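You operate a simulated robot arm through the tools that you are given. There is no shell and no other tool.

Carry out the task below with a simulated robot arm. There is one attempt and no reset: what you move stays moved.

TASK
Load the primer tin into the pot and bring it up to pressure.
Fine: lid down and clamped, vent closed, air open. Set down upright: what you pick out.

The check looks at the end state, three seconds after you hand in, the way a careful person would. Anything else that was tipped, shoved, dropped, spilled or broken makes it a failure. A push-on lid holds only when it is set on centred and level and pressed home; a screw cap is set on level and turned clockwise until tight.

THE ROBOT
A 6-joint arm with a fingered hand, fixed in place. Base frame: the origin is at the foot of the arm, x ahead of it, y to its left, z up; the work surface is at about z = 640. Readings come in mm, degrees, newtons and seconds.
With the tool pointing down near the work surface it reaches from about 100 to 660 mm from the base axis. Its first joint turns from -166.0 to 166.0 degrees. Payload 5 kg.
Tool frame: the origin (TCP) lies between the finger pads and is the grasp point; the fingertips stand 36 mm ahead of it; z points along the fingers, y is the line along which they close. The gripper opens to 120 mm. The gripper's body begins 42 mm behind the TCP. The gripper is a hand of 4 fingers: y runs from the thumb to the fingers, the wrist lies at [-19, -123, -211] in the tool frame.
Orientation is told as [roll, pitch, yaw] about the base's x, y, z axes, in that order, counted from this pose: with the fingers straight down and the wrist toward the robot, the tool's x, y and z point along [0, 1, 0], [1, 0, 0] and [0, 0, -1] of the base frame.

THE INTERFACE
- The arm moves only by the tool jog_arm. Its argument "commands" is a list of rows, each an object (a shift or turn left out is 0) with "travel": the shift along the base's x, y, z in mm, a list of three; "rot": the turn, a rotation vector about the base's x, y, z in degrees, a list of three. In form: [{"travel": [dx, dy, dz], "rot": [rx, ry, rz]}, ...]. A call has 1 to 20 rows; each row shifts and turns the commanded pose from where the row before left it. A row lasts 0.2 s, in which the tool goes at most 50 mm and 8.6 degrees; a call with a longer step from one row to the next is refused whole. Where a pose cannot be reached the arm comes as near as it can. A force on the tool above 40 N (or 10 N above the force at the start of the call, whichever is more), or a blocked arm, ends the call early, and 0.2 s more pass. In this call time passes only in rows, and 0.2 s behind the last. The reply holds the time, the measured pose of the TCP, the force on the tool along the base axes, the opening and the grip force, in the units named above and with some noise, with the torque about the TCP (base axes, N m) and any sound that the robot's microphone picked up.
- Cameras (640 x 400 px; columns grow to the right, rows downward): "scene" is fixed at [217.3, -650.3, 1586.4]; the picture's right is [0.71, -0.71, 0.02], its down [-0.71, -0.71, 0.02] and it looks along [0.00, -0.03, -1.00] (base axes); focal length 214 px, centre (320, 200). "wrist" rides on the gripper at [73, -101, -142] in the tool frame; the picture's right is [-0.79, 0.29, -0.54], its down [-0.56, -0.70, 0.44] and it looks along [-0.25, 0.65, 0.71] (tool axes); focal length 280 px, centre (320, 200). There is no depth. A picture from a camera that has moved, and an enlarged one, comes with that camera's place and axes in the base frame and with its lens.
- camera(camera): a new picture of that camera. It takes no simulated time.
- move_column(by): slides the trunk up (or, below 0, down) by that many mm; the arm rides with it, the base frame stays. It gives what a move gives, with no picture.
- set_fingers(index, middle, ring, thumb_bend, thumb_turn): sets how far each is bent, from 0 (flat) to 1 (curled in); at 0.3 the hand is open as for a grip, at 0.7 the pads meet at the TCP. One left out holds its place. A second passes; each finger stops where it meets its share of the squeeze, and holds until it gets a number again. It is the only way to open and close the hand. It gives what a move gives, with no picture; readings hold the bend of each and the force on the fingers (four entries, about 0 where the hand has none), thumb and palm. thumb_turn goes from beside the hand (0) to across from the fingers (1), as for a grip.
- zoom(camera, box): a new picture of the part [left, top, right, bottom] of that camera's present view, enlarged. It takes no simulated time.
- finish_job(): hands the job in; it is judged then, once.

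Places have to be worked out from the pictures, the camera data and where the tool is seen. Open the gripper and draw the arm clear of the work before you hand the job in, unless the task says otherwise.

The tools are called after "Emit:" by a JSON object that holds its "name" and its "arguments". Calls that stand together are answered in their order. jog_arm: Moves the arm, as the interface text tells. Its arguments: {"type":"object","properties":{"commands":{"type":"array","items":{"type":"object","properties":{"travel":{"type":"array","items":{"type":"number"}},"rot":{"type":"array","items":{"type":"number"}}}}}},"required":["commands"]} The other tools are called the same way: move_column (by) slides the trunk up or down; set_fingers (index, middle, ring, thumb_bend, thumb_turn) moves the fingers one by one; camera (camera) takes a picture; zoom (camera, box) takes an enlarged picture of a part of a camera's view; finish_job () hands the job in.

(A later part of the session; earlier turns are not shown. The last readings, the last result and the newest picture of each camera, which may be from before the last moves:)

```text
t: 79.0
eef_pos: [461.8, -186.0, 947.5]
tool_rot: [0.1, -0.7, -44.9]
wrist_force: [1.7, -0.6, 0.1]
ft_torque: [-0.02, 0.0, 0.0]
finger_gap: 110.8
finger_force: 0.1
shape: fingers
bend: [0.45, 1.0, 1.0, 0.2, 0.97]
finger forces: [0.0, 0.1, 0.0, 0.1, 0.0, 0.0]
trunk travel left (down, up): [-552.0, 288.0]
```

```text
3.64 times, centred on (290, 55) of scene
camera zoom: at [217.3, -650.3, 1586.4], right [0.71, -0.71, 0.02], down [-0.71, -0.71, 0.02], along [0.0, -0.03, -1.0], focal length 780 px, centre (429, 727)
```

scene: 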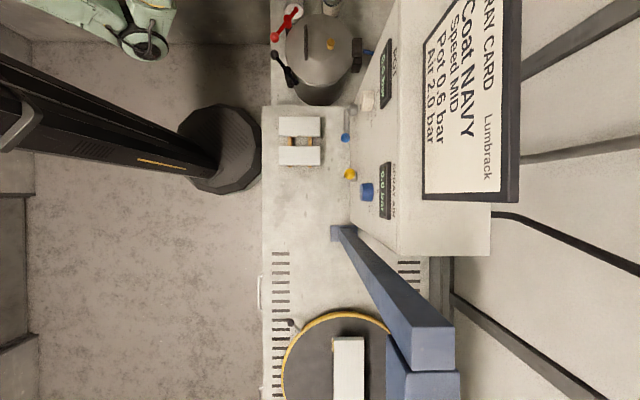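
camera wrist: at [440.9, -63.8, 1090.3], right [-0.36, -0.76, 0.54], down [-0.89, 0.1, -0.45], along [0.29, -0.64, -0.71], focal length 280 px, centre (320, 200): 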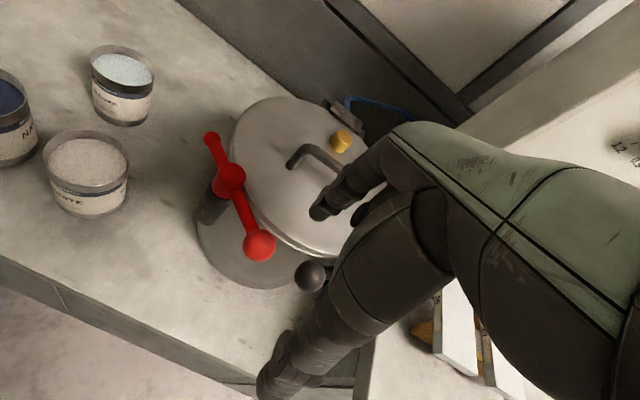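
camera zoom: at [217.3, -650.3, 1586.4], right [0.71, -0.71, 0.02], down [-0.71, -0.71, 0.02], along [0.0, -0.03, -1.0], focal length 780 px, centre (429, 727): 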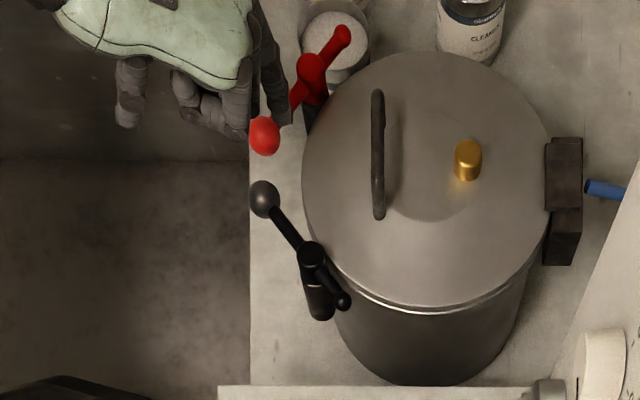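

Index tip is at about (r 500, s 205), red ball at (479, 224), black at (481, 167): it will fit between them on the pot side. I lower 60 mm and look.

Emit:
{"name": "move_column", "arguments": {"by": -58}}

Emit:
{"name": "camera", "arguments": {"camera": "wrist"}}

Emit:
{"name": "zoom", "arguments": {"camera": "wrist", "box": [180, 120, 400, 340]}}

Emit:
{"name": "zoom", "arguments": {"camera": "scene", "box": [220, 0, 360, 110]}}

```text
t: 80.0
eef_pos: [462.0, -187.6, 890.4]
tool_rot: [0.2, -0.7, -44.9]
wrist_force: [0.1, -0.4, 2.2]
ft_torque: [-0.07, -0.07, 0.01]
finger_gap: 110.8
finger_force: 1.6
shape: fingers
bend: [0.45, 1.0, 1.0, 0.2, 0.97]
finger forces: [2.3, 0.0, 0.0, 0.0, 0.0, 0.1]
trunk travel left (down, up): [-494.0, 346.0]
```

```text
taken
camera wrist: at [440.8, -63.7, 1032.2], right [-0.36, -0.76, 0.54], down [-0.89, 0.1, -0.45], along [0.29, -0.64, -0.71], focal length 280 px, centre (320, 200)
```

wrist: 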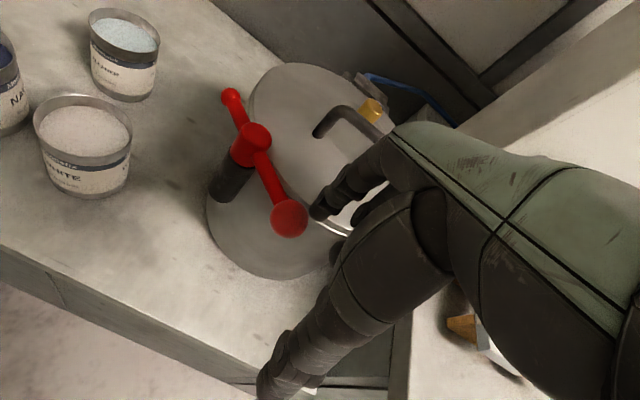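

```text
1.82 times, centred on (290, 230) of wrist
camera zoom: at [440.8, -63.7, 1032.2], right [-0.36, -0.76, 0.54], down [-0.89, 0.1, -0.45], along [0.29, -0.64, -0.71], focal length 510 px, centre (374, 146)
```

zoom: 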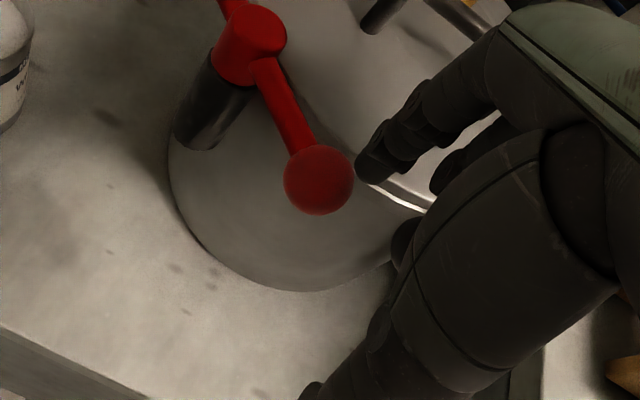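

```text
3.64 times, centred on (290, 55) of scene
camera zoom: at [217.3, -650.3, 1586.4], right [0.71, -0.71, 0.02], down [-0.71, -0.71, 0.02], along [0.0, -0.03, -1.0], focal length 780 px, centre (429, 727)
```

zoom: 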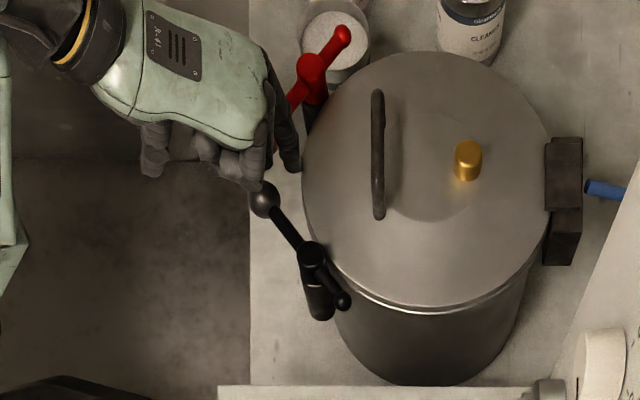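

The index tip touches the lid's edge lightly (2 N). I raise it 2 mm and start pushing the red ball outward in small steps.

Emit:
{"name": "jog_arm", "arguments": {"commands": [{"travel": [0, 0, 3]}, {"travel": [-2.1, 8.5, 0]}, {"travel": [-2.1, 8.5, -1]}, {"travel": [-2.1, 8.5, -1]}, {"travel": [-2.1, 8.5, -1]}]}}

Emit:
{"name": "camera", "arguments": {"camera": "wrist"}}

Emit:
{"name": "zoom", "arguments": {"camera": "scene", "box": [220, 0, 360, 110]}}

```text
t: 81.2
eef_pos: [454.6, -155.5, 883.5]
tool_rot: [0.3, -0.9, -44.9]
wrist_force: [1.2, -2.2, 0.4]
ft_torque: [-0.02, -0.06, -0.03]
finger_gap: 112.1
finger_force: 0.3
shape: fingers
bend: [0.44, 1.0, 1.0, 0.2, 0.97]
finger forces: [1.1, 0.0, 0.0, 0.0, 0.0, 0.1]
out of reach, approached as far as the arm can: row 2, 5
trunk travel left (down, up): [-494.0, 346.0]
```

```text
taken
camera wrist: at [432.7, -31.3, 1025.4], right [-0.36, -0.76, 0.54], down [-0.88, 0.09, -0.46], along [0.3, -0.64, -0.71], focal length 280 px, centre (320, 200)
```

wrist: 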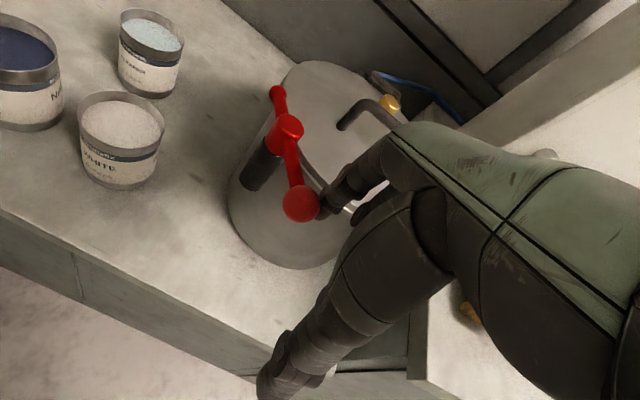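

```text
3.64 times, centred on (290, 55) of scene
camera zoom: at [217.3, -650.3, 1586.4], right [0.71, -0.71, 0.02], down [-0.71, -0.71, 0.02], along [0.0, -0.03, -1.0], focal length 780 px, centre (429, 727)
```

zoom: 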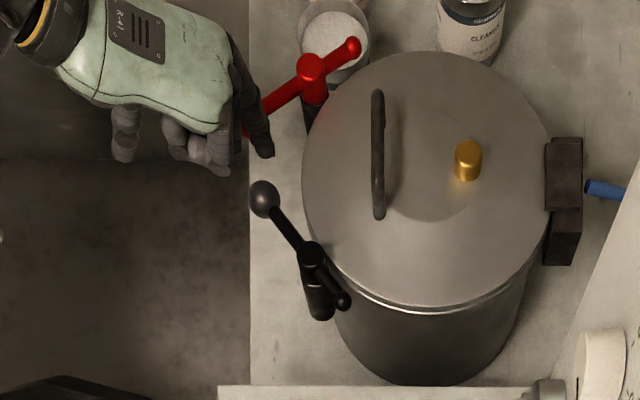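

The red lever has started to turn; the arm reports being at its reach limit because it works high relative to the trunk. I raise the trunk 120 mm and lower the arm by the same amount, to get a better configuration.

Emit:
{"name": "move_column", "arguments": {"by": 120}}

Emit:
{"name": "jog_arm", "arguments": {"commands": [{"travel": [2, -8, -30]}, {"travel": [0, 0, -30]}, {"travel": [0, 0, -30]}, {"travel": [0, 0, -20]}]}}

Emit:
{"name": "camera", "arguments": {"camera": "wrist"}}

Emit:
{"name": "zoom", "arguments": {"camera": "scene", "box": [220, 0, 360, 110]}}

```text
t: 82.7
eef_pos: [454.4, -156.3, 1002.9]
tool_rot: [0.2, -1.0, -44.9]
wrist_force: [0.5, -0.9, -0.8]
ft_torque: [-0.01, 0.02, 0.01]
finger_gap: 111.0
finger_force: 0.1
shape: fingers
bend: [0.45, 1.0, 1.0, 0.2, 0.97]
finger forces: [0.1, 0.1, 0.1, 0.1, 0.1, 0.0]
trunk travel left (down, up): [-614.0, 226.0]
```

```text
t: 83.7
eef_pos: [457.0, -162.5, 893.9]
tool_rot: [0.3, -0.9, -45.0]
wrist_force: [-0.3, 0.1, -0.7]
ft_torque: [-0.03, -0.01, -0.02]
finger_gap: 110.9
finger_force: 0.1
shape: fingers
bend: [0.45, 1.0, 1.0, 0.2, 0.97]
finger forces: [0.0, 0.1, 0.0, 0.1, 0.0, 0.1]
trunk travel left (down, up): [-614.0, 226.0]
```

```text
taken
camera wrist: at [435.7, -38.6, 1035.5], right [-0.36, -0.76, 0.54], down [-0.88, 0.09, -0.46], along [0.3, -0.64, -0.7], focal length 280 px, centre (320, 200)
```

wrist: 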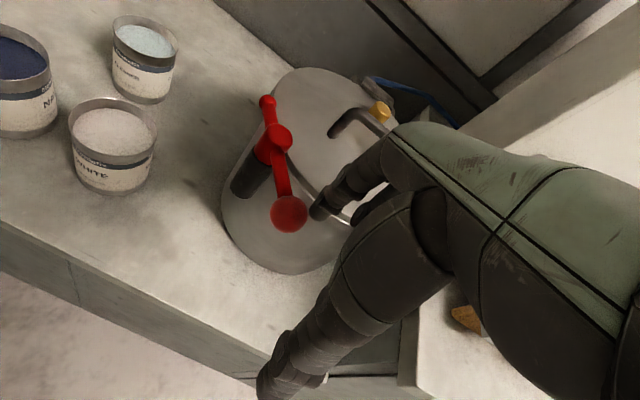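

```text
3.64 times, centred on (290, 55) of scene
camera zoom: at [217.3, -650.3, 1586.4], right [0.71, -0.71, 0.02], down [-0.71, -0.71, 0.02], along [0.0, -0.03, -1.0], focal length 780 px, centre (429, 727)
```

zoom: 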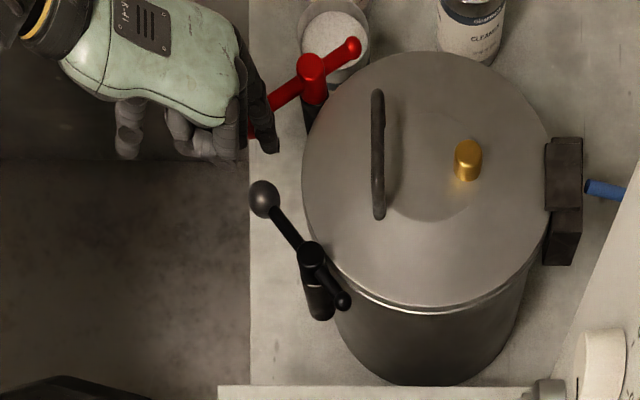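

The arm now reaches comfortably; the ball has turned about 15°. I lower the tip to ball height and continue pushing along the arc.

Emit:
{"name": "jog_arm", "arguments": {"commands": [{"travel": [0, 0, -11]}, {"travel": [-3.5, 10.6, 0]}, {"travel": [1.77, 14.5, 0]}, {"travel": [1.77, 14.5, 0]}]}}

Emit:
{"name": "camera", "arguments": {"camera": "wrist"}}

Emit:
{"name": "zoom", "arguments": {"camera": "scene", "box": [220, 0, 360, 110]}}

```text
t: 84.7
eef_pos: [456.6, -122.2, 882.7]
tool_rot: [0.3, -0.9, -45.0]
wrist_force: [0.1, -0.6, -0.2]
ft_torque: [0.03, 0.02, -0.03]
finger_gap: 112.0
finger_force: 0.6
shape: fingers
bend: [0.44, 1.0, 1.0, 0.2, 0.97]
finger forces: [0.7, 0.0, 0.0, 0.0, 0.0, 0.1]
trunk travel left (down, up): [-614.0, 226.0]
```

```text
taken
camera wrist: at [435.7, 1.8, 1024.8], right [-0.36, -0.76, 0.54], down [-0.88, 0.09, -0.46], along [0.3, -0.64, -0.7], focal length 280 px, centre (320, 200)
```

wrist: 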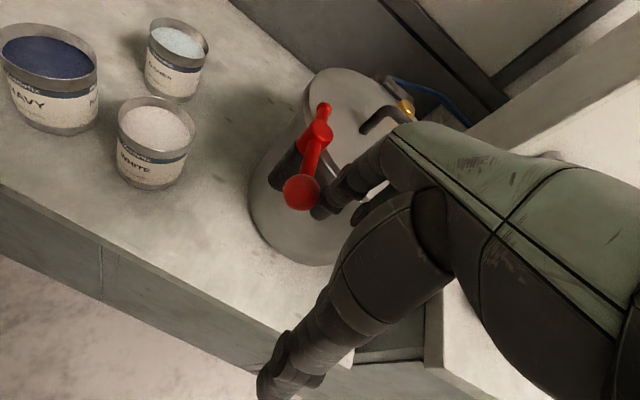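

```text
3.64 times, centred on (290, 55) of scene
camera zoom: at [217.3, -650.3, 1586.4], right [0.71, -0.71, 0.02], down [-0.71, -0.71, 0.02], along [0.0, -0.03, -1.0], focal length 780 px, centre (429, 727)
```

zoom: 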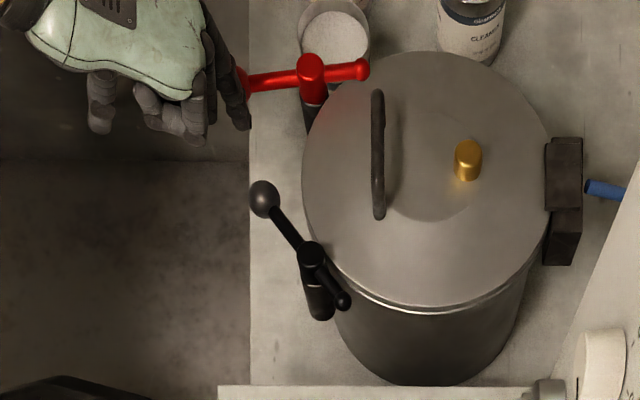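

The red lever is halfway. I continue along the second half of the arc.

Emit:
{"name": "jog_arm", "arguments": {"commands": [{"travel": [4.95, 8.2, 0]}, {"travel": [4.95, 8.2, 0]}, {"travel": [4.95, 8.2, 0]}, {"travel": [8.27, 5.87, 0]}, {"travel": [8.27, 5.87, 0]}, {"travel": [8.27, 5.87, 0]}]}}

Emit:
{"name": "camera", "arguments": {"camera": "wrist"}}

Emit:
{"name": "zoom", "arguments": {"camera": "scene", "box": [220, 0, 360, 110]}}

```text
t: 86.1
eef_pos: [495.2, -81.0, 883.3]
tool_rot: [0.3, -0.8, -44.9]
wrist_force: [-1.7, -0.9, 0.9]
ft_torque: [-0.04, 0.03, -0.07]
finger_gap: 110.2
finger_force: 0.8
shape: fingers
bend: [0.45, 1.0, 1.0, 0.2, 0.97]
finger forces: [1.6, 0.0, 0.0, 0.0, 0.0, 0.1]
trunk travel left (down, up): [-614.0, 226.0]
```

```text
taken
camera wrist: at [475.2, 43.2, 1024.6], right [-0.36, -0.76, 0.54], down [-0.88, 0.09, -0.46], along [0.3, -0.64, -0.7], focal length 280 px, centre (320, 200)
```

wrist: 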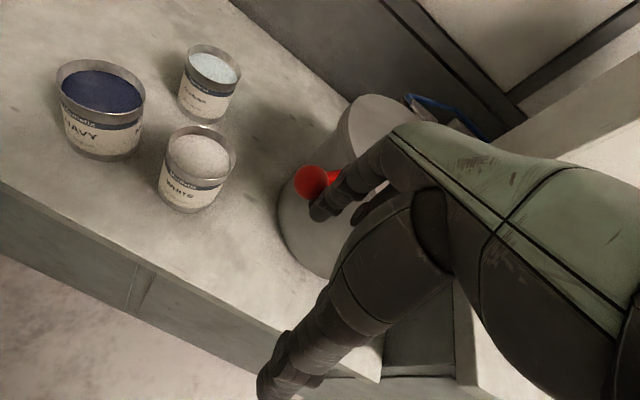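

```text
3.64 times, centred on (290, 55) of scene
camera zoom: at [217.3, -650.3, 1586.4], right [0.71, -0.71, 0.02], down [-0.71, -0.71, 0.02], along [0.0, -0.03, -1.0], focal length 780 px, centre (429, 727)
```

zoom: 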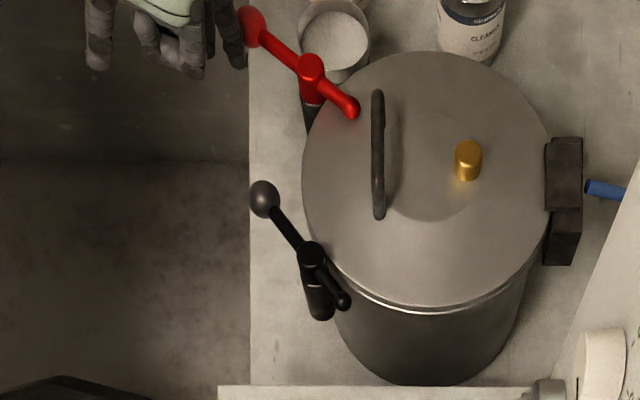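

The red short arm now points at the lid's centre. I push a few mm more to see whether it has an end stop.

Emit:
{"name": "jog_arm", "arguments": {"commands": [{"travel": [4, 2, 0]}, {"travel": [4, 2, 0]}]}}

Emit:
{"name": "zoom", "arguments": {"camera": "scene", "box": [220, 0, 360, 110]}}

```text
t: 86.7
eef_pos: [503.1, -78.0, 883.4]
tool_rot: [0.2, -1.0, -44.9]
wrist_force: [-13.8, -5.1, 3.5]
ft_torque: [-0.17, 0.1, -0.61]
finger_gap: 105.0
finger_force: 7.8
shape: fingers
bend: [0.49, 1.0, 1.0, 0.2, 0.97]
finger forces: [15.2, 0.0, 0.1, 0.1, 0.0, 0.0]
trunk travel left (down, up): [-614.0, 226.0]
```

```text
3.64 times, centred on (290, 55) of scene
camera zoom: at [217.3, -650.3, 1586.4], right [0.71, -0.71, 0.02], down [-0.71, -0.71, 0.02], along [0.0, -0.03, -1.0], focal length 780 px, centre (429, 727)
```

zoom: 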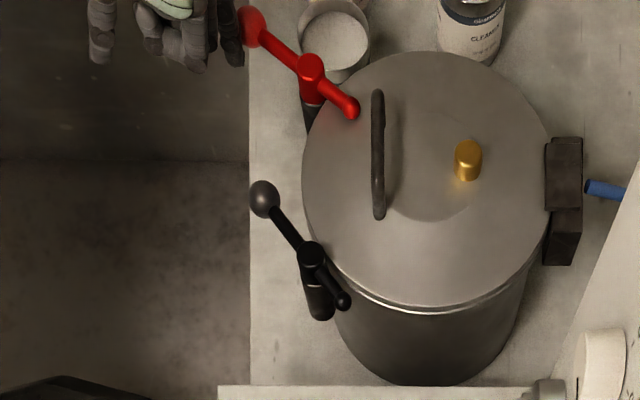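

The force rose to 15 N without further motion: the red clamp is at its closed stop. I back off, rise, and switch to the ring finger as pusher for the black clamp.

Emit:
{"name": "jog_arm", "arguments": {"commands": [{"travel": [-8, -4, 0]}, {"travel": [-8, -8, 0]}]}}

Emit:
{"name": "move_column", "arguments": {"by": 110}}

Emit:
{"name": "set_fingers", "arguments": {"index": 1.0, "middle": 1.0, "ring": 0.45}}

Emit:
{"name": "jog_arm", "arguments": {"commands": [{"travel": [-1, -16, 0]}, {"travel": [-1, -16, 0]}, {"travel": [-1, -16, 0]}, {"travel": [-1, -16, 0]}]}}

Emit:
{"name": "camera", "arguments": {"camera": "wrist"}}

Emit:
{"name": "zoom", "arguments": {"camera": "scene", "box": [220, 0, 360, 110]}}

```text
t: 87.3
eef_pos: [488.1, -90.0, 882.1]
tool_rot: [0.4, -0.9, -44.7]
wrist_force: [0.3, 1.3, -0.3]
ft_torque: [-0.01, 0.0, 0.01]
finger_gap: 110.5
finger_force: 0.0
shape: fingers
bend: [0.45, 1.0, 1.0, 0.2, 0.97]
finger forces: [0.0, 0.1, 0.0, 0.0, 0.0, 0.1]
trunk travel left (down, up): [-614.0, 226.0]
```

```text
t: 88.7
eef_pos: [488.4, -88.9, 994.2]
tool_rot: [0.3, -0.9, -44.9]
wrist_force: [0.5, 0.2, 0.0]
ft_torque: [-0.01, -0.01, -0.05]
finger_gap: 110.8
finger_force: 0.0
shape: fingers
bend: [0.45, 1.0, 1.0, 0.2, 0.97]
finger forces: [0.0, 0.1, 0.1, 0.0, 0.0, 0.1]
trunk travel left (down, up): [-724.0, 116.0]
```

```text
t: 89.7
eef_pos: [488.6, -89.5, 994.2]
tool_rot: [0.3, -0.9, -44.9]
wrist_force: [0.7, 0.6, 0.1]
ft_torque: [0.03, 0.0, -0.01]
finger_gap: 84.4
finger_force: 0.1
shape: fingers
bend: [1.0, 1.0, 0.45, 0.2, 0.97]
finger forces: [0.0, 0.0, 0.1, 0.1, 0.1, 0.1]
trunk travel left (down, up): [-724.0, 116.0]
```

```text
t: 90.7
eef_pos: [485.1, -153.3, 992.7]
tool_rot: [0.3, -0.9, -45.0]
wrist_force: [0.8, -1.0, 0.3]
ft_torque: [0.06, -0.02, 0.01]
finger_gap: 83.9
finger_force: 0.0
shape: fingers
bend: [1.0, 1.0, 0.45, 0.2, 0.97]
finger forces: [0.1, 0.0, 0.0, 0.0, 0.0, 0.0]
trunk travel left (down, up): [-724.0, 116.0]
```

```text
taken
camera wrist: at [463.0, -29.3, 1134.2], right [-0.36, -0.76, 0.54], down [-0.88, 0.09, -0.46], along [0.3, -0.64, -0.7], focal length 280 px, centre (320, 200)
```

wrist: 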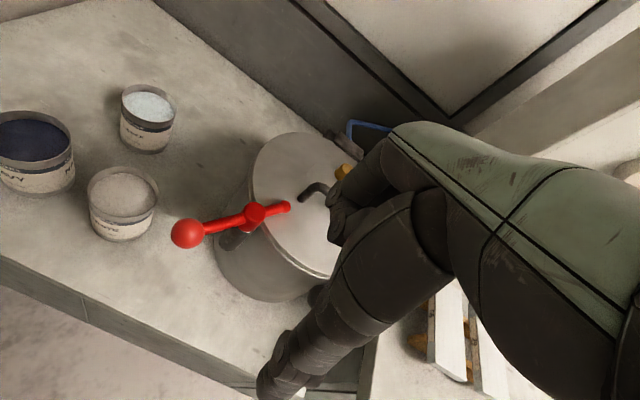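

```text
3.64 times, centred on (290, 55) of scene
camera zoom: at [217.3, -650.3, 1586.4], right [0.71, -0.71, 0.02], down [-0.71, -0.71, 0.02], along [0.0, -0.03, -1.0], focal length 780 px, centre (429, 727)
```

zoom: 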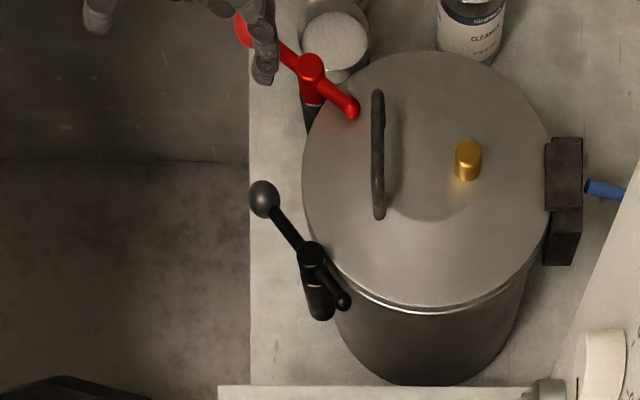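

The ring fingertip is at about (r 496, s 192), just pot-side of the black ball (480,167). I lower to ball height and check.

Emit:
{"name": "move_column", "arguments": {"by": -90}}

Emit:
{"name": "zoom", "arguments": {"camera": "scene", "box": [220, 0, 360, 110]}}

Emit:
{"name": "camera", "arguments": {"camera": "wrist"}}

```text
t: 92.0
eef_pos: [483.5, -152.2, 902.7]
tool_rot: [0.4, -0.9, -44.9]
wrist_force: [-0.3, 0.5, 1.2]
ft_torque: [-0.04, 0.01, 0.0]
finger_gap: 84.2
finger_force: 0.1
shape: fingers
bend: [1.0, 1.0, 0.45, 0.2, 0.97]
finger forces: [0.0, 0.0, 0.0, 0.1, 0.0, 0.0]
trunk travel left (down, up): [-634.0, 206.0]
```

```text
3.64 times, centred on (290, 55) of scene
camera zoom: at [217.3, -650.3, 1586.4], right [0.71, -0.71, 0.02], down [-0.71, -0.71, 0.02], along [0.0, -0.03, -1.0], focal length 780 px, centre (429, 727)
```

zoom: 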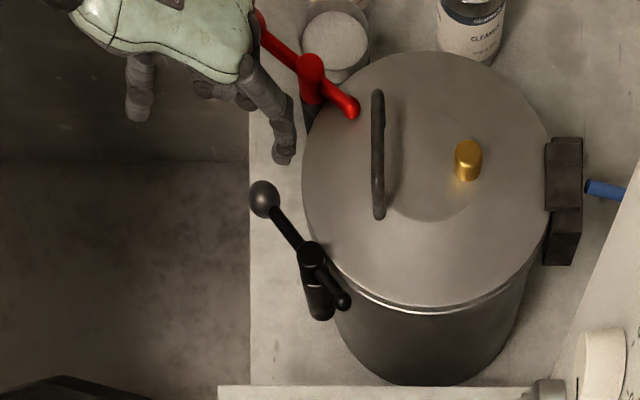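

```text
taken
camera wrist: at [462.9, -28.6, 1044.2], right [-0.36, -0.76, 0.54], down [-0.88, 0.09, -0.46], along [0.3, -0.64, -0.7], focal length 280 px, centre (320, 200)
```

wrist: 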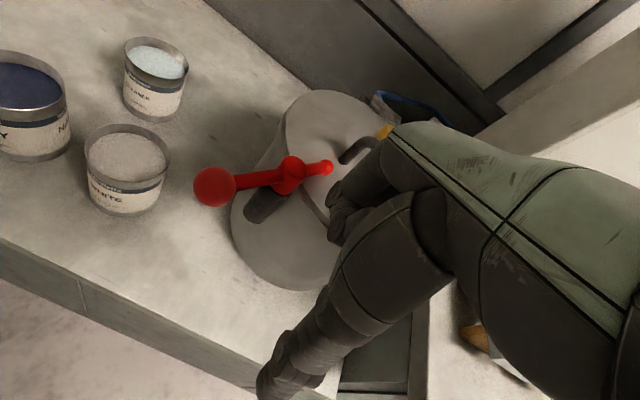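

Positions agree with the plan. I lower the last 16 mm and push the black ball through the first half of its arc.

Emit:
{"name": "jog_arm", "arguments": {"commands": [{"travel": [0, 0, -8]}, {"travel": [0, 0, -8]}, {"travel": [-8.5, -8.5, 0]}, {"travel": [-10.75, 1.7, 0]}, {"travel": [-10.75, 1.7, 0]}, {"travel": [-10.75, 1.7, 0]}]}}

Emit:
{"name": "zoom", "arguments": {"camera": "scene", "box": [220, 0, 360, 110]}}

```text
t: 93.4
eef_pos: [444.0, -155.9, 885.8]
tool_rot: [0.4, -0.9, -44.9]
wrist_force: [1.5, 0.8, -0.9]
ft_torque: [0.06, -0.07, 0.04]
finger_gap: 84.2
finger_force: 0.5
shape: fingers
bend: [1.0, 1.0, 0.44, 0.2, 0.97]
finger forces: [0.1, 0.0, 1.0, 0.0, 0.0, 0.0]
trunk travel left (down, up): [-634.0, 206.0]
```

```text
3.64 times, centred on (290, 55) of scene
camera zoom: at [217.3, -650.3, 1586.4], right [0.71, -0.71, 0.02], down [-0.71, -0.71, 0.02], along [0.0, -0.03, -1.0], focal length 780 px, centre (429, 727)
```

zoom: 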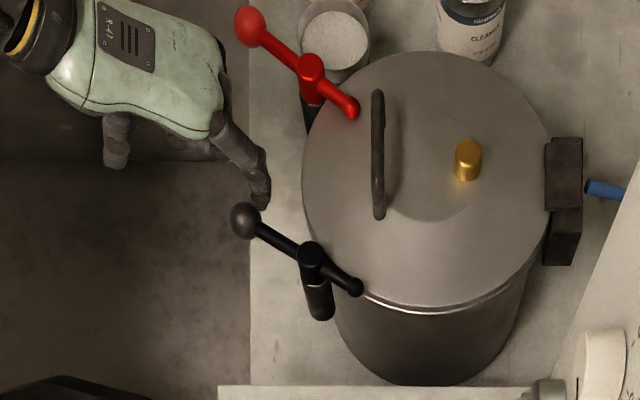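

The black lever turns easily (about 1 N). I continue through the second half of the arc.

Emit:
{"name": "jog_arm", "arguments": {"commands": [{"travel": [-10.0, -1.4, 0]}, {"travel": [-10.0, -1.4, 0]}, {"travel": [-10.0, -1.4, 0]}, {"travel": [-8.3, -4.9, 0]}, {"travel": [-8.3, -4.9, 0]}, {"travel": [-8.3, -4.9, 0]}]}}

Emit:
{"name": "zoom", "arguments": {"camera": "scene", "box": [220, 0, 360, 110]}}

Emit:
{"name": "camera", "arguments": {"camera": "wrist"}}

```text
t: 94.8
eef_pos: [392.0, -174.7, 885.8]
tool_rot: [0.3, -0.8, -44.8]
wrist_force: [0.2, 0.3, 0.2]
ft_torque: [0.01, 0.01, 0.01]
finger_gap: 84.1
finger_force: 0.5
shape: fingers
bend: [1.0, 1.0, 0.45, 0.2, 0.97]
finger forces: [0.0, 0.0, 1.0, 0.0, 0.0, 0.0]
trunk travel left (down, up): [-634.0, 206.0]
```

```text
3.64 times, centred on (290, 55) of scene
camera zoom: at [217.3, -650.3, 1586.4], right [0.71, -0.71, 0.02], down [-0.71, -0.71, 0.02], along [0.0, -0.03, -1.0], focal length 780 px, centre (429, 727)
```

zoom: 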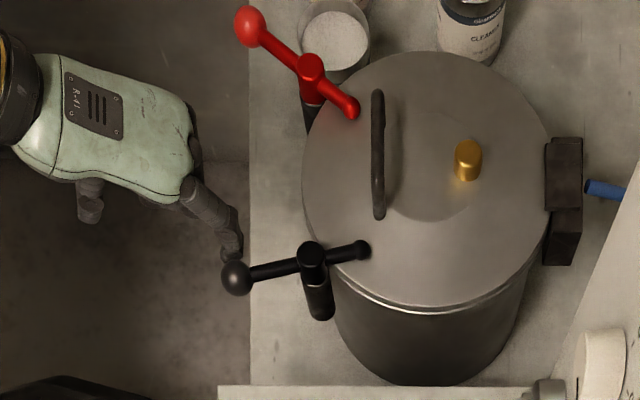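

```text
taken
camera wrist: at [370.2, -50.9, 1028.1], right [-0.36, -0.76, 0.54], down [-0.89, 0.09, -0.46], along [0.29, -0.64, -0.71], focal length 280 px, centre (320, 200)
```

wrist: 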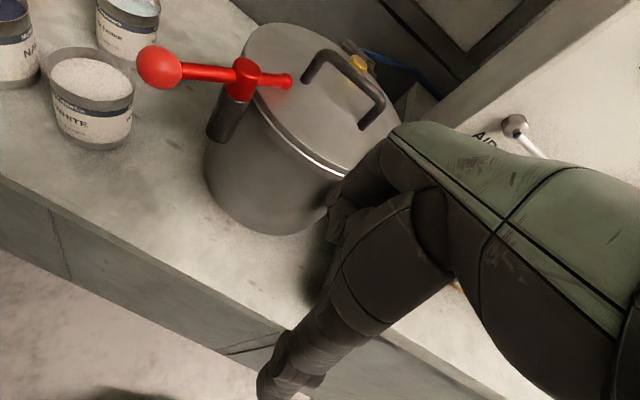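

Now the black lever is about 25° short of its closed position. I push the last part until the stop.

Emit:
{"name": "jog_arm", "arguments": {"commands": [{"travel": [-5.9, -7.6, 0]}, {"travel": [-5.9, -7.6, 0]}, {"travel": [-5.9, -7.6, 0]}, {"travel": [-2.8, -5.5, 0]}, {"travel": [-2.5, -4.5, 0]}]}}

Emit:
{"name": "zoom", "arguments": {"camera": "scene", "box": [220, 0, 360, 110]}}

```text
t: 96.0
eef_pos: [366.4, -204.6, 888.2]
tool_rot: [0.4, -1.0, -44.7]
wrist_force: [4.8, 15.5, 8.7]
ft_torque: [-0.34, -0.22, 0.43]
finger_gap: 84.2
finger_force: 8.1
shape: fingers
bend: [1.0, 1.0, 0.49, 0.2, 0.97]
finger forces: [0.1, 0.0, 16.5, 0.0, 0.0, 0.1]
trunk travel left (down, up): [-634.0, 206.0]
```

```text
3.64 times, centred on (290, 55) of scene
camera zoom: at [217.3, -650.3, 1586.4], right [0.71, -0.71, 0.02], down [-0.71, -0.71, 0.02], along [0.0, -0.03, -1.0], focal length 780 px, centre (429, 727)
```

zoom: 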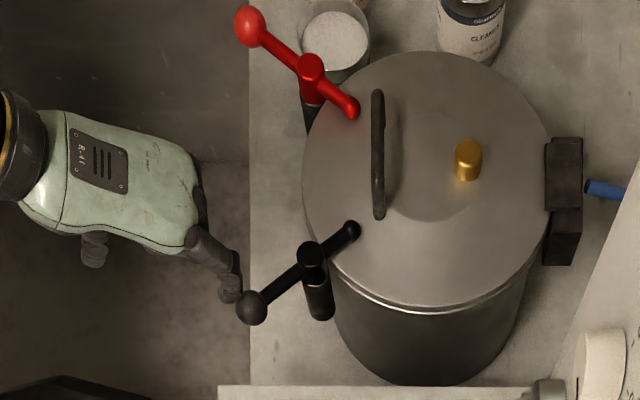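

The black clamp hit its stop too (17 N): both clamps now point at the lid's centre. I back off, rise, and move over in front of the panel to deal with VENT and AIR.

Emit:
{"name": "jog_arm", "arguments": {"commands": [{"travel": [3, 6, 0]}, {"travel": [2, 10, 0]}]}}

Emit:
{"name": "move_column", "arguments": {"by": 130}}

Emit:
{"name": "set_fingers", "arguments": {"index": 0.35, "middle": 1.0, "ring": 1.0, "thumb_bend": 0.3}}

Emit:
{"name": "jog_arm", "arguments": {"commands": [{"travel": [-8.5, -36, 2]}, {"travel": [-8.5, -36, 2]}, {"travel": [-8.5, -36, 2]}, {"travel": [-8.5, -36, 2]}, {"travel": [-8.5, -36, 2]}, {"travel": [-8.5, -36, 2]}, {"travel": [-8.5, -36, 2]}, {"travel": [-8.5, -36, 2]}]}}

Emit:
{"name": "camera", "arguments": {"camera": "wrist"}}

Emit:
{"name": "camera", "arguments": {"camera": "scene"}}

```text
t: 96.6
eef_pos: [377.9, -189.6, 885.7]
tool_rot: [0.0, -0.9, -45.0]
wrist_force: [-0.7, 0.5, 0.8]
ft_torque: [0.0, 0.01, 0.01]
finger_gap: 84.3
finger_force: 0.1
shape: fingers
bend: [1.0, 1.0, 0.45, 0.2, 0.97]
finger forces: [0.1, 0.0, 0.1, 0.1, 0.0, 0.0]
trunk travel left (down, up): [-634.0, 206.0]
```

```text
t: 98.2
eef_pos: [376.8, -190.0, 1014.8]
tool_rot: [0.0, -0.7, -44.9]
wrist_force: [0.6, -0.3, -0.7]
ft_torque: [-0.02, 0.02, 0.01]
finger_gap: 84.2
finger_force: 0.1
shape: fingers
bend: [1.0, 1.0, 0.45, 0.2, 0.97]
finger forces: [0.0, 0.0, 0.1, 0.1, 0.0, 0.0]
trunk travel left (down, up): [-764.0, 76.0]
```

```text
t: 99.2
eef_pos: [376.8, -191.4, 1014.6]
tool_rot: [0.1, -0.6, -44.9]
wrist_force: [0.5, -0.4, 1.0]
ft_torque: [0.02, 0.02, 0.03]
finger_gap: 116.8
finger_force: 0.0
shape: fingers
bend: [0.35, 1.0, 1.0, 0.3, 0.97]
finger forces: [0.0, 0.0, 0.1, 0.0, 0.1, 0.1]
trunk travel left (down, up): [-764.0, 76.0]
```

```text
t: 101.0
eef_pos: [302.0, -481.0, 1031.4]
tool_rot: [0.4, -0.7, -44.8]
wrist_force: [0.4, -0.2, 0.2]
ft_torque: [0.01, -0.04, 0.01]
finger_gap: 116.6
finger_force: 0.0
shape: fingers
bend: [0.35, 1.0, 1.0, 0.3, 0.98]
finger forces: [0.0, 0.0, 0.0, 0.0, 0.0, 0.0]
trunk travel left (down, up): [-764.0, 76.0]
```

```text
taken
camera wrist: at [280.7, -358.2, 1173.5], right [-0.36, -0.76, 0.54], down [-0.88, 0.09, -0.46], along [0.3, -0.64, -0.71], focal length 280 px, centre (320, 200)
```

wrist: 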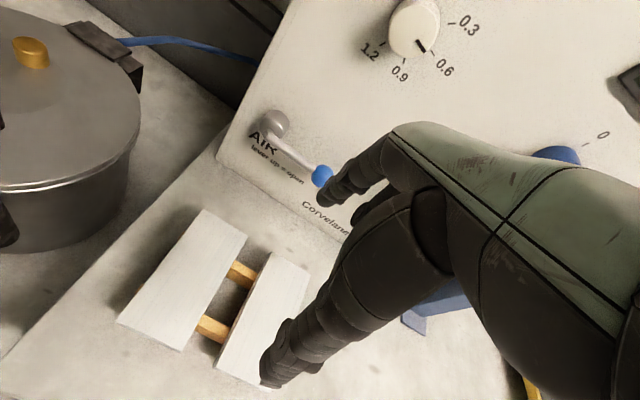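

```text
taken
```

scene: 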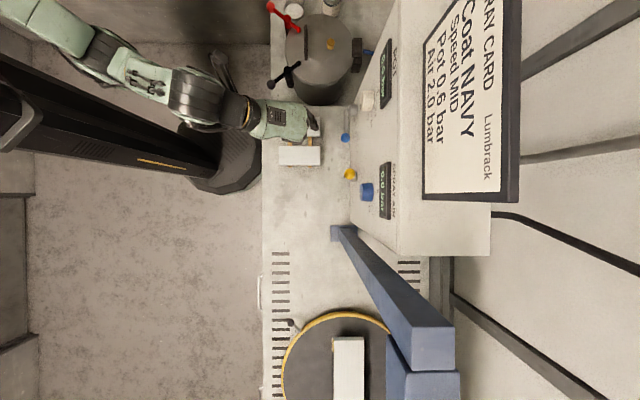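

The AIR lever (pivot near r 723, s -56, z 943; ball near r 706, s -126, z 933) is in clear view, lying sideways. I tilt the hand 45° forward so the index can lift the ball from below.

Emit:
{"name": "jog_arm", "arguments": {"commands": [{"travel": [0, 0, 0], "rot": [-5.3, -5.3, 0]}, {"travel": [0, 0, 0], "rot": [-5.3, -5.3, 0]}, {"travel": [0, 0, 0], "rot": [-5.3, -5.3, 0]}, {"travel": [0, 0, 0], "rot": [-5.3, -5.3, 0]}, {"travel": [0, 0, 0], "rot": [-5.3, -5.3, 0]}, {"travel": [0, 0, 0], "rot": [-5.3, -5.3, 0]}]}}

Emit:
{"name": "camera", "arguments": {"camera": "wrist"}}

Emit:
{"name": "zoom", "arguments": {"camera": "scene", "box": [220, 60, 420, 200]}}

```text
t: 102.4
eef_pos: [303.1, -478.7, 1033.4]
tool_rot: [0.1, -46.0, -44.9]
wrist_force: [0.3, 0.8, -0.4]
ft_torque: [-0.02, 0.0, -0.01]
finger_gap: 116.5
finger_force: 0.0
shape: fingers
bend: [0.35, 1.0, 1.0, 0.3, 0.98]
finger forces: [0.0, 0.0, 0.1, 0.0, 0.0, 0.1]
trunk travel left (down, up): [-764.0, 76.0]
```

```text
taken
camera wrist: at [232.8, -306.3, 1059.9], right [-0.69, -0.43, 0.58], down [-0.51, -0.28, -0.81], along [0.51, -0.86, -0.03], focal length 280 px, centre (320, 200)
```

wrist: 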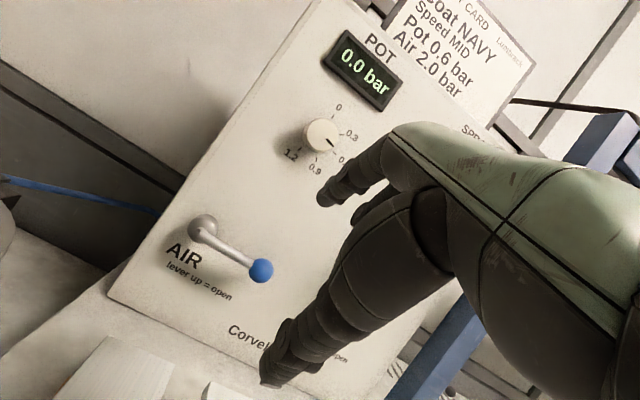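

```text
2.86 times, centred on (320, 130) of scene
camera zoom: at [217.3, -650.3, 1586.4], right [0.71, -0.71, 0.02], down [-0.71, -0.71, 0.02], along [0.0, -0.03, -1.0], focal length 613 px, centre (320, 400)
```

zoom: 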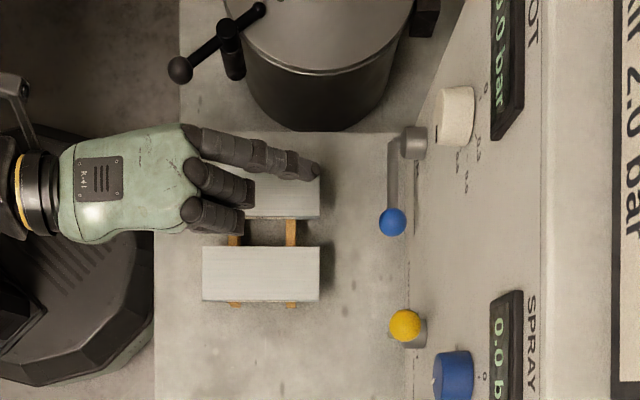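

Clear view of the panel. I zoom on the regulator dial and AIR lever to verify the setting and geometry.

Emit:
{"name": "zoom", "arguments": {"camera": "wrist", "box": [260, 90, 370, 190]}}

Emit:
{"name": "zoom", "arguments": {"camera": "wrist", "box": [140, 190, 380, 390]}}

```text
4.00 times, centred on (315, 140) of wrist
camera zoom: at [232.8, -306.3, 1059.9], right [-0.69, -0.43, 0.58], down [-0.51, -0.28, -0.81], along [0.51, -0.86, -0.03], focal length 1122 px, centre (340, 440)
```

zoom: 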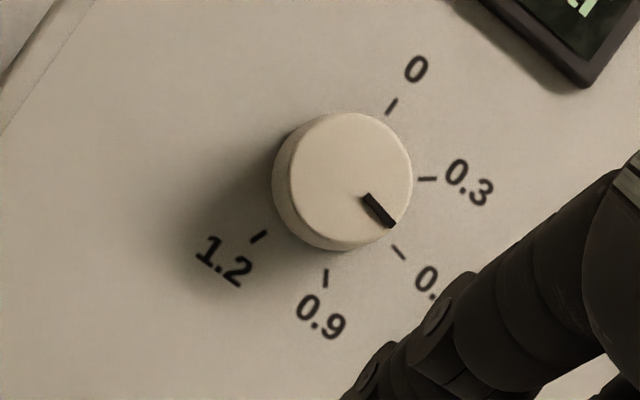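

```text
2.00 times, centred on (260, 290) of wrist
camera zoom: at [232.8, -306.3, 1059.9], right [-0.69, -0.43, 0.58], down [-0.51, -0.28, -0.81], along [0.51, -0.86, -0.03], focal length 561 px, centre (440, 20)
```

zoom: 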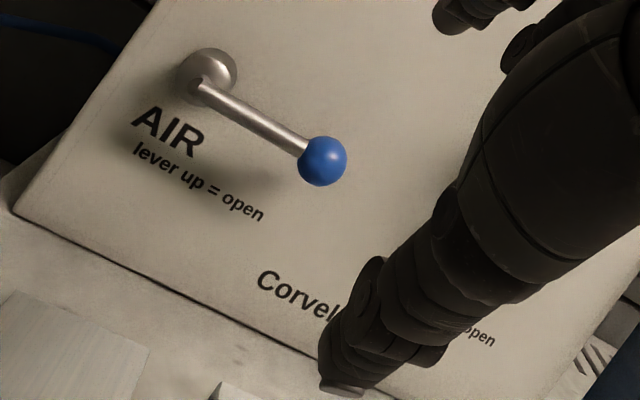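

The regulator is confirmed at 0.6. I'll close the vent before opening the air, so I slide along to get an unobstructed view of the VENT lever.

Emit:
{"name": "jog_arm", "arguments": {"commands": [{"travel": [-28, -28, 0]}, {"travel": [-28, -28, 0]}, {"travel": [-28, -28, 0]}, {"travel": [-28, -28, 0]}, {"travel": [-28, -28, 0]}]}}

Emit:
{"name": "camera", "arguments": {"camera": "wrist"}}

Emit:
{"name": "zoom", "arguments": {"camera": "wrist", "box": [140, 160, 380, 360]}}

Emit:
{"name": "zoom", "arguments": {"camera": "scene", "box": [280, 110, 440, 250]}}

```text
t: 103.6
eef_pos: [162.3, -621.8, 1033.0]
tool_rot: [0.3, -46.0, -44.9]
wrist_force: [0.3, -0.1, 0.4]
ft_torque: [0.02, -0.03, 0.0]
finger_gap: 116.7
finger_force: 0.1
shape: fingers
bend: [0.35, 1.0, 1.0, 0.3, 0.98]
finger forces: [0.0, 0.0, 0.0, 0.0, 0.0, 0.0]
trunk travel left (down, up): [-764.0, 76.0]
```

```text
taken
camera wrist: at [93.0, -449.1, 1059.4], right [-0.69, -0.43, 0.58], down [-0.51, -0.28, -0.81], along [0.51, -0.86, -0.03], focal length 280 px, centre (320, 200)
```

wrist: 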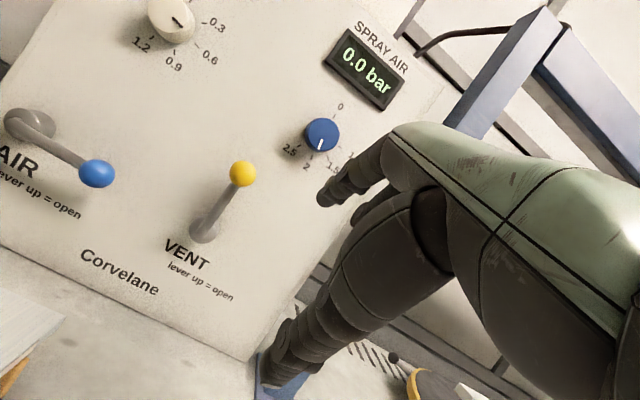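

```text
2.00 times, centred on (260, 260) of wrist
camera zoom: at [93.0, -449.1, 1059.4], right [-0.69, -0.43, 0.58], down [-0.51, -0.28, -0.81], along [0.51, -0.86, -0.03], focal length 561 px, centre (440, 80)
```

zoom: 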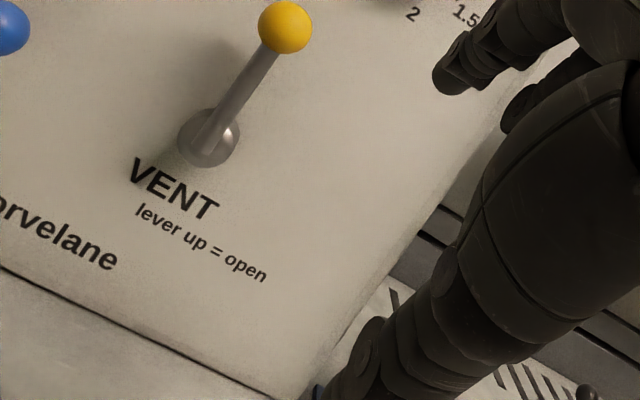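

```text
2.86 times, centred on (360, 180) of scene
camera zoom: at [217.3, -650.3, 1586.4], right [0.71, -0.71, 0.02], down [-0.71, -0.71, 0.02], along [0.0, -0.03, -1.0], focal length 613 px, centre (206, 257)
```

zoom: 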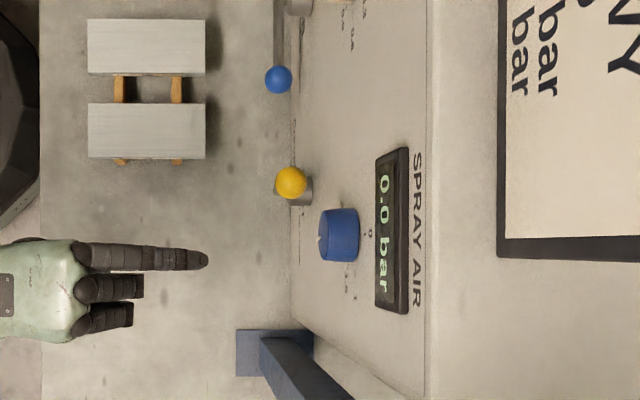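

The VENT lever points exactly up, so open; pivot near (r 725, s -246, z 942), ball near (705, -246, 1023). I bring the index to the +s side of the yellow ball at ball height.

Emit:
{"name": "jog_arm", "arguments": {"commands": [{"travel": [26.2, 26.2, -14]}, {"travel": [26.2, 26.2, -14]}, {"travel": [26.2, 26.2, -14]}, {"travel": [22, -22, 0]}, {"travel": [22, -22, 0]}]}}

Emit:
{"name": "zoom", "arguments": {"camera": "scene", "box": [280, 110, 440, 250]}}

Emit:
{"name": "camera", "arguments": {"camera": "wrist"}}

```text
t: 104.8
eef_pos: [288.7, -584.9, 989.8]
tool_rot: [0.2, -45.8, -44.8]
wrist_force: [0.2, 0.7, -0.2]
ft_torque: [-0.02, 0.0, 0.01]
finger_gap: 116.3
finger_force: 0.0
shape: fingers
bend: [0.35, 1.0, 1.0, 0.3, 0.98]
finger forces: [0.0, 0.0, 0.1, 0.0, 0.0, 0.0]
trunk travel left (down, up): [-764.0, 76.0]
```

```text
2.86 times, centred on (360, 180) of scene
camera zoom: at [217.3, -650.3, 1586.4], right [0.71, -0.71, 0.02], down [-0.71, -0.71, 0.02], along [0.0, -0.03, -1.0], focal length 613 px, centre (206, 257)
```

zoom: 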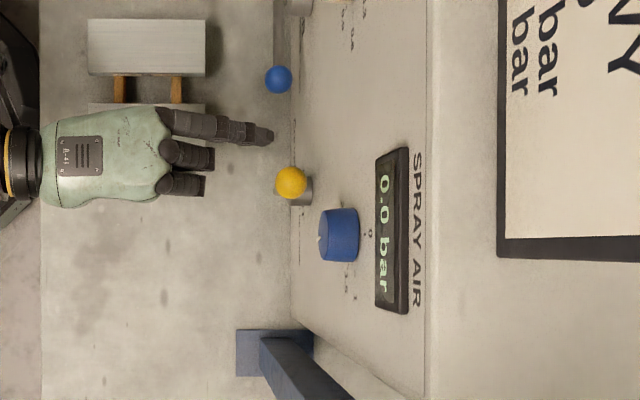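

```text
taken
camera wrist: at [218.0, -412.4, 1016.7], right [-0.69, -0.43, 0.58], down [-0.51, -0.28, -0.81], along [0.51, -0.86, -0.03], focal length 280 px, centre (320, 200)
```

wrist: 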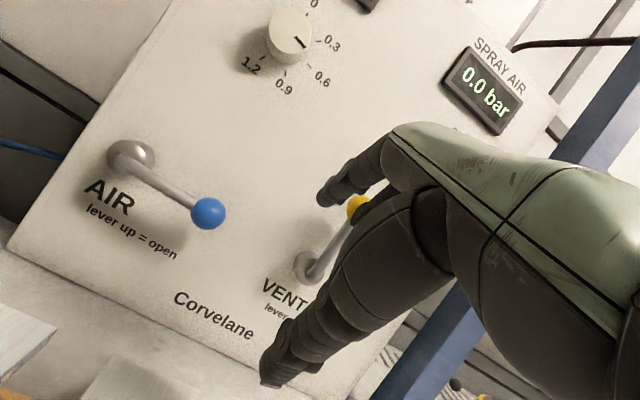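

Index tip is at (r 684, s -205), about 17 mm to the side of the yellow ball. I go 30 mm forward and start pushing the lever toward -s.

Emit:
{"name": "jog_arm", "arguments": {"commands": [{"travel": [10.6, -10.6, 0]}, {"travel": [10.6, -10.6, 0]}, {"travel": [-11.7, -11.7, 1.5]}, {"travel": [-10.25, -10.25, 2.2]}, {"travel": [-10.25, -10.25, 2.2]}]}}

Emit:
{"name": "zoom", "arguments": {"camera": "scene", "box": [280, 110, 440, 250]}}

Emit:
{"name": "camera", "arguments": {"camera": "wrist"}}

```text
t: 106.0
eef_pos: [274.8, -638.6, 994.9]
tool_rot: [0.2, -45.8, -44.8]
wrist_force: [1.3, 0.8, 0.3]
ft_torque: [0.01, 0.06, 0.08]
finger_gap: 116.2
finger_force: 0.6
shape: fingers
bend: [0.35, 1.0, 1.0, 0.3, 0.98]
finger forces: [1.2, 0.0, 0.1, 0.0, 0.0, 0.0]
trunk travel left (down, up): [-764.0, 76.0]
```

```text
2.86 times, centred on (360, 180) of scene
camera zoom: at [217.3, -650.3, 1586.4], right [0.71, -0.71, 0.02], down [-0.71, -0.71, 0.02], along [0.0, -0.03, -1.0], focal length 613 px, centre (206, 257)
```

zoom: 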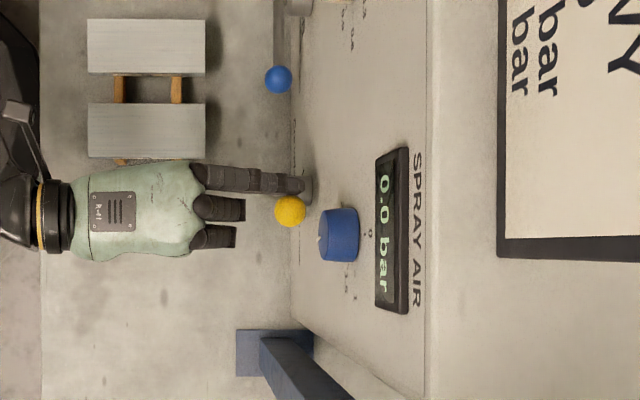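

```text
taken
camera wrist: at [204.4, -465.8, 1022.4], right [-0.69, -0.43, 0.58], down [-0.51, -0.28, -0.81], along [0.51, -0.86, -0.03], focal length 280 px, centre (320, 200)
```

wrist: 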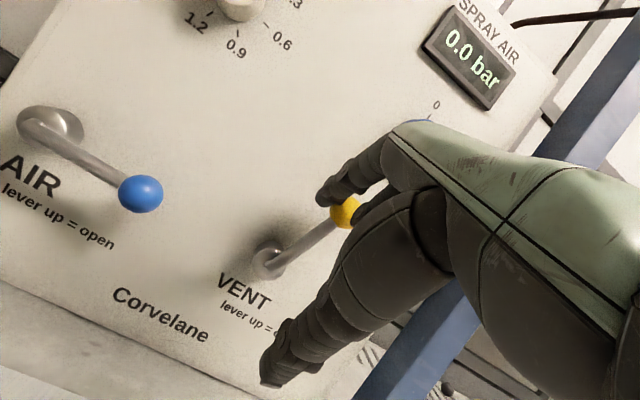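

The vent lever follows with about 1 N. I continue sideways, then down along the arc.

Emit:
{"name": "jog_arm", "arguments": {"commands": [{"travel": [-10.25, -10.25, 2.2]}, {"travel": [-7.4, -7.4, -3.3]}, {"travel": [-7.4, -7.4, -3.3]}, {"travel": [-6.4, -6.4, -6]}, {"travel": [-6.4, -6.4, -6]}]}}

Emit:
{"name": "zoom", "arguments": {"camera": "scene", "box": [280, 110, 440, 250]}}

Emit:
{"name": "camera", "arguments": {"camera": "wrist"}}

```text
t: 107.2
eef_pos: [237.5, -675.5, 979.1]
tool_rot: [0.1, -45.9, -44.7]
wrist_force: [0.5, 0.7, -0.3]
ft_torque: [-0.03, -0.01, 0.06]
finger_gap: 117.0
finger_force: 0.9
shape: fingers
bend: [0.35, 1.0, 1.0, 0.3, 0.98]
finger forces: [0.8, 0.0, 0.0, 0.1, 0.1, 0.0]
trunk travel left (down, up): [-764.0, 76.0]
```

```text
2.86 times, centred on (360, 180) of scene
camera zoom: at [217.3, -650.3, 1586.4], right [0.71, -0.71, 0.02], down [-0.71, -0.71, 0.02], along [0.0, -0.03, -1.0], focal length 613 px, centre (206, 257)
```

zoom: 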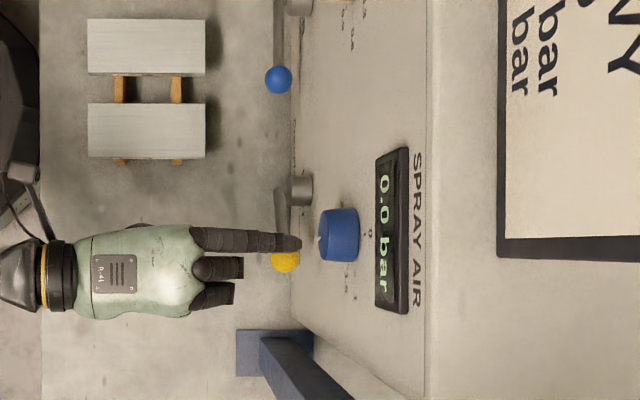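

```text
taken
camera wrist: at [166.7, -502.9, 1006.8], right [-0.69, -0.43, 0.58], down [-0.51, -0.28, -0.81], along [0.51, -0.86, -0.03], focal length 280 px, centre (320, 200)
```

wrist: 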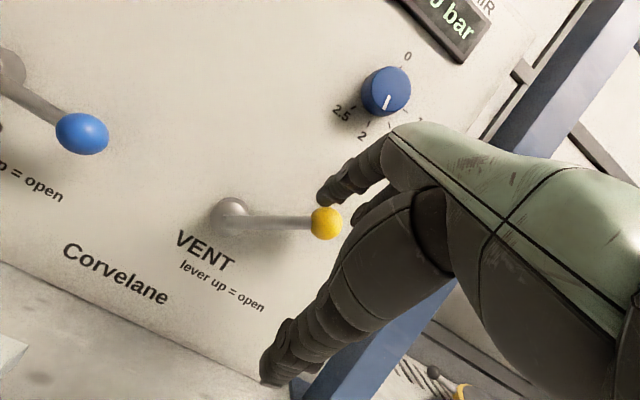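

The vent lever is at about 60°. I press it the rest of the way down to horizontal.

Emit:
{"name": "jog_arm", "arguments": {"commands": [{"travel": [-4.95, -4.95, -8]}, {"travel": [-4.95, -4.95, -8]}, {"travel": [-3.2, -3.2, -10]}, {"travel": [-3.2, -3.2, -10]}, {"travel": [0, 0, -6]}]}}

Emit:
{"name": "camera", "arguments": {"camera": "wrist"}}

Emit:
{"name": "zoom", "arguments": {"camera": "scene", "box": [280, 110, 440, 250]}}

```text
t: 108.4
eef_pos: [221.5, -691.9, 938.9]
tool_rot: [0.2, -45.9, -45.0]
wrist_force: [-1.0, 0.0, 0.2]
ft_torque: [-0.02, -0.03, -0.03]
finger_gap: 117.4
finger_force: 0.2
shape: fingers
bend: [0.34, 1.0, 1.0, 0.3, 0.98]
finger forces: [0.6, 0.0, 0.0, 0.0, 0.1, 0.0]
trunk travel left (down, up): [-764.0, 76.0]
```

```text
taken
camera wrist: at [150.7, -519.5, 965.2], right [-0.69, -0.43, 0.58], down [-0.51, -0.28, -0.81], along [0.51, -0.86, -0.03], focal length 280 px, centre (320, 200)
```

wrist: 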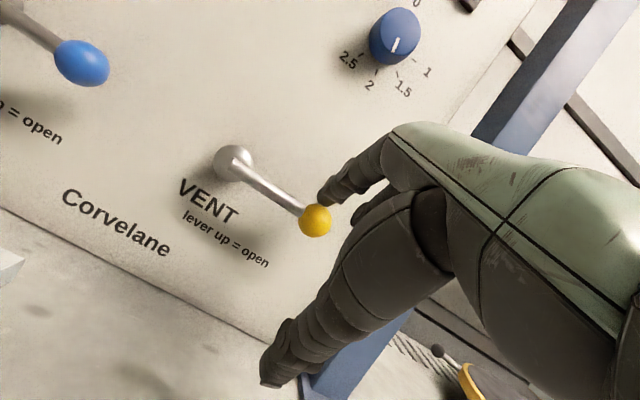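

```text
2.86 times, centred on (360, 180) of scene
camera zoom: at [217.3, -650.3, 1586.4], right [0.71, -0.71, 0.02], down [-0.71, -0.71, 0.02], along [0.0, -0.03, -1.0], focal length 613 px, centre (206, 257)
```

zoom: 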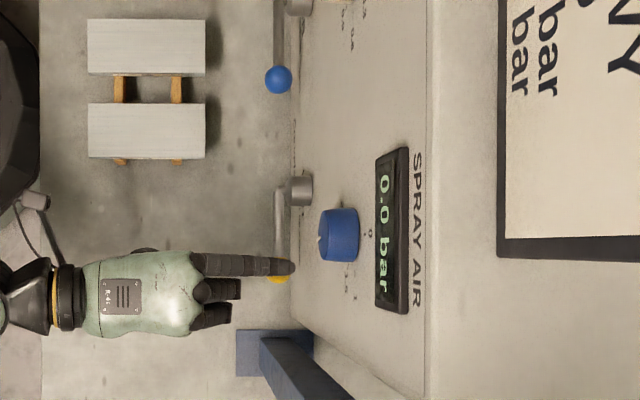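

The vent lever looks horizontal now, like the AIR lever was when closed. I press a little more to feel for the stop.

Emit:
{"name": "jog_arm", "arguments": {"commands": [{"travel": [0, 0, -4]}, {"travel": [0, 0, -3]}]}}

Emit:
{"name": "camera", "arguments": {"camera": "wrist"}}

```text
t: 109.0
eef_pos: [221.6, -691.0, 933.1]
tool_rot: [0.2, -46.1, -44.8]
wrist_force: [-0.9, 1.6, 5.2]
ft_torque: [-0.21, -0.31, -0.01]
finger_gap: 121.0
finger_force: 2.2
shape: fingers
bend: [0.32, 1.0, 1.0, 0.3, 0.98]
finger forces: [4.7, 0.0, 0.1, 0.0, 0.0, 0.0]
trunk travel left (down, up): [-764.0, 76.0]
```

```text
taken
camera wrist: at [150.2, -518.7, 959.3], right [-0.69, -0.43, 0.58], down [-0.51, -0.28, -0.81], along [0.51, -0.86, -0.03], focal length 280 px, centre (320, 200)
```

wrist: 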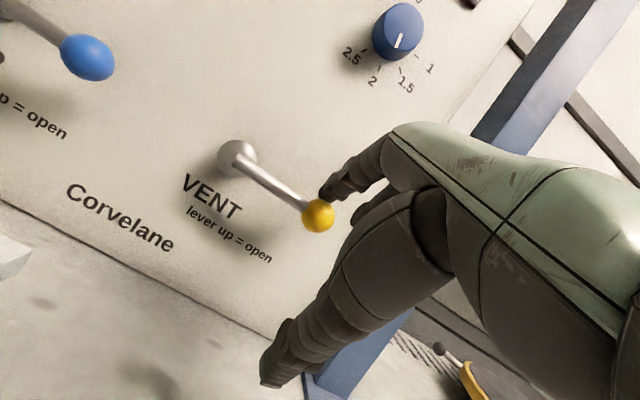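

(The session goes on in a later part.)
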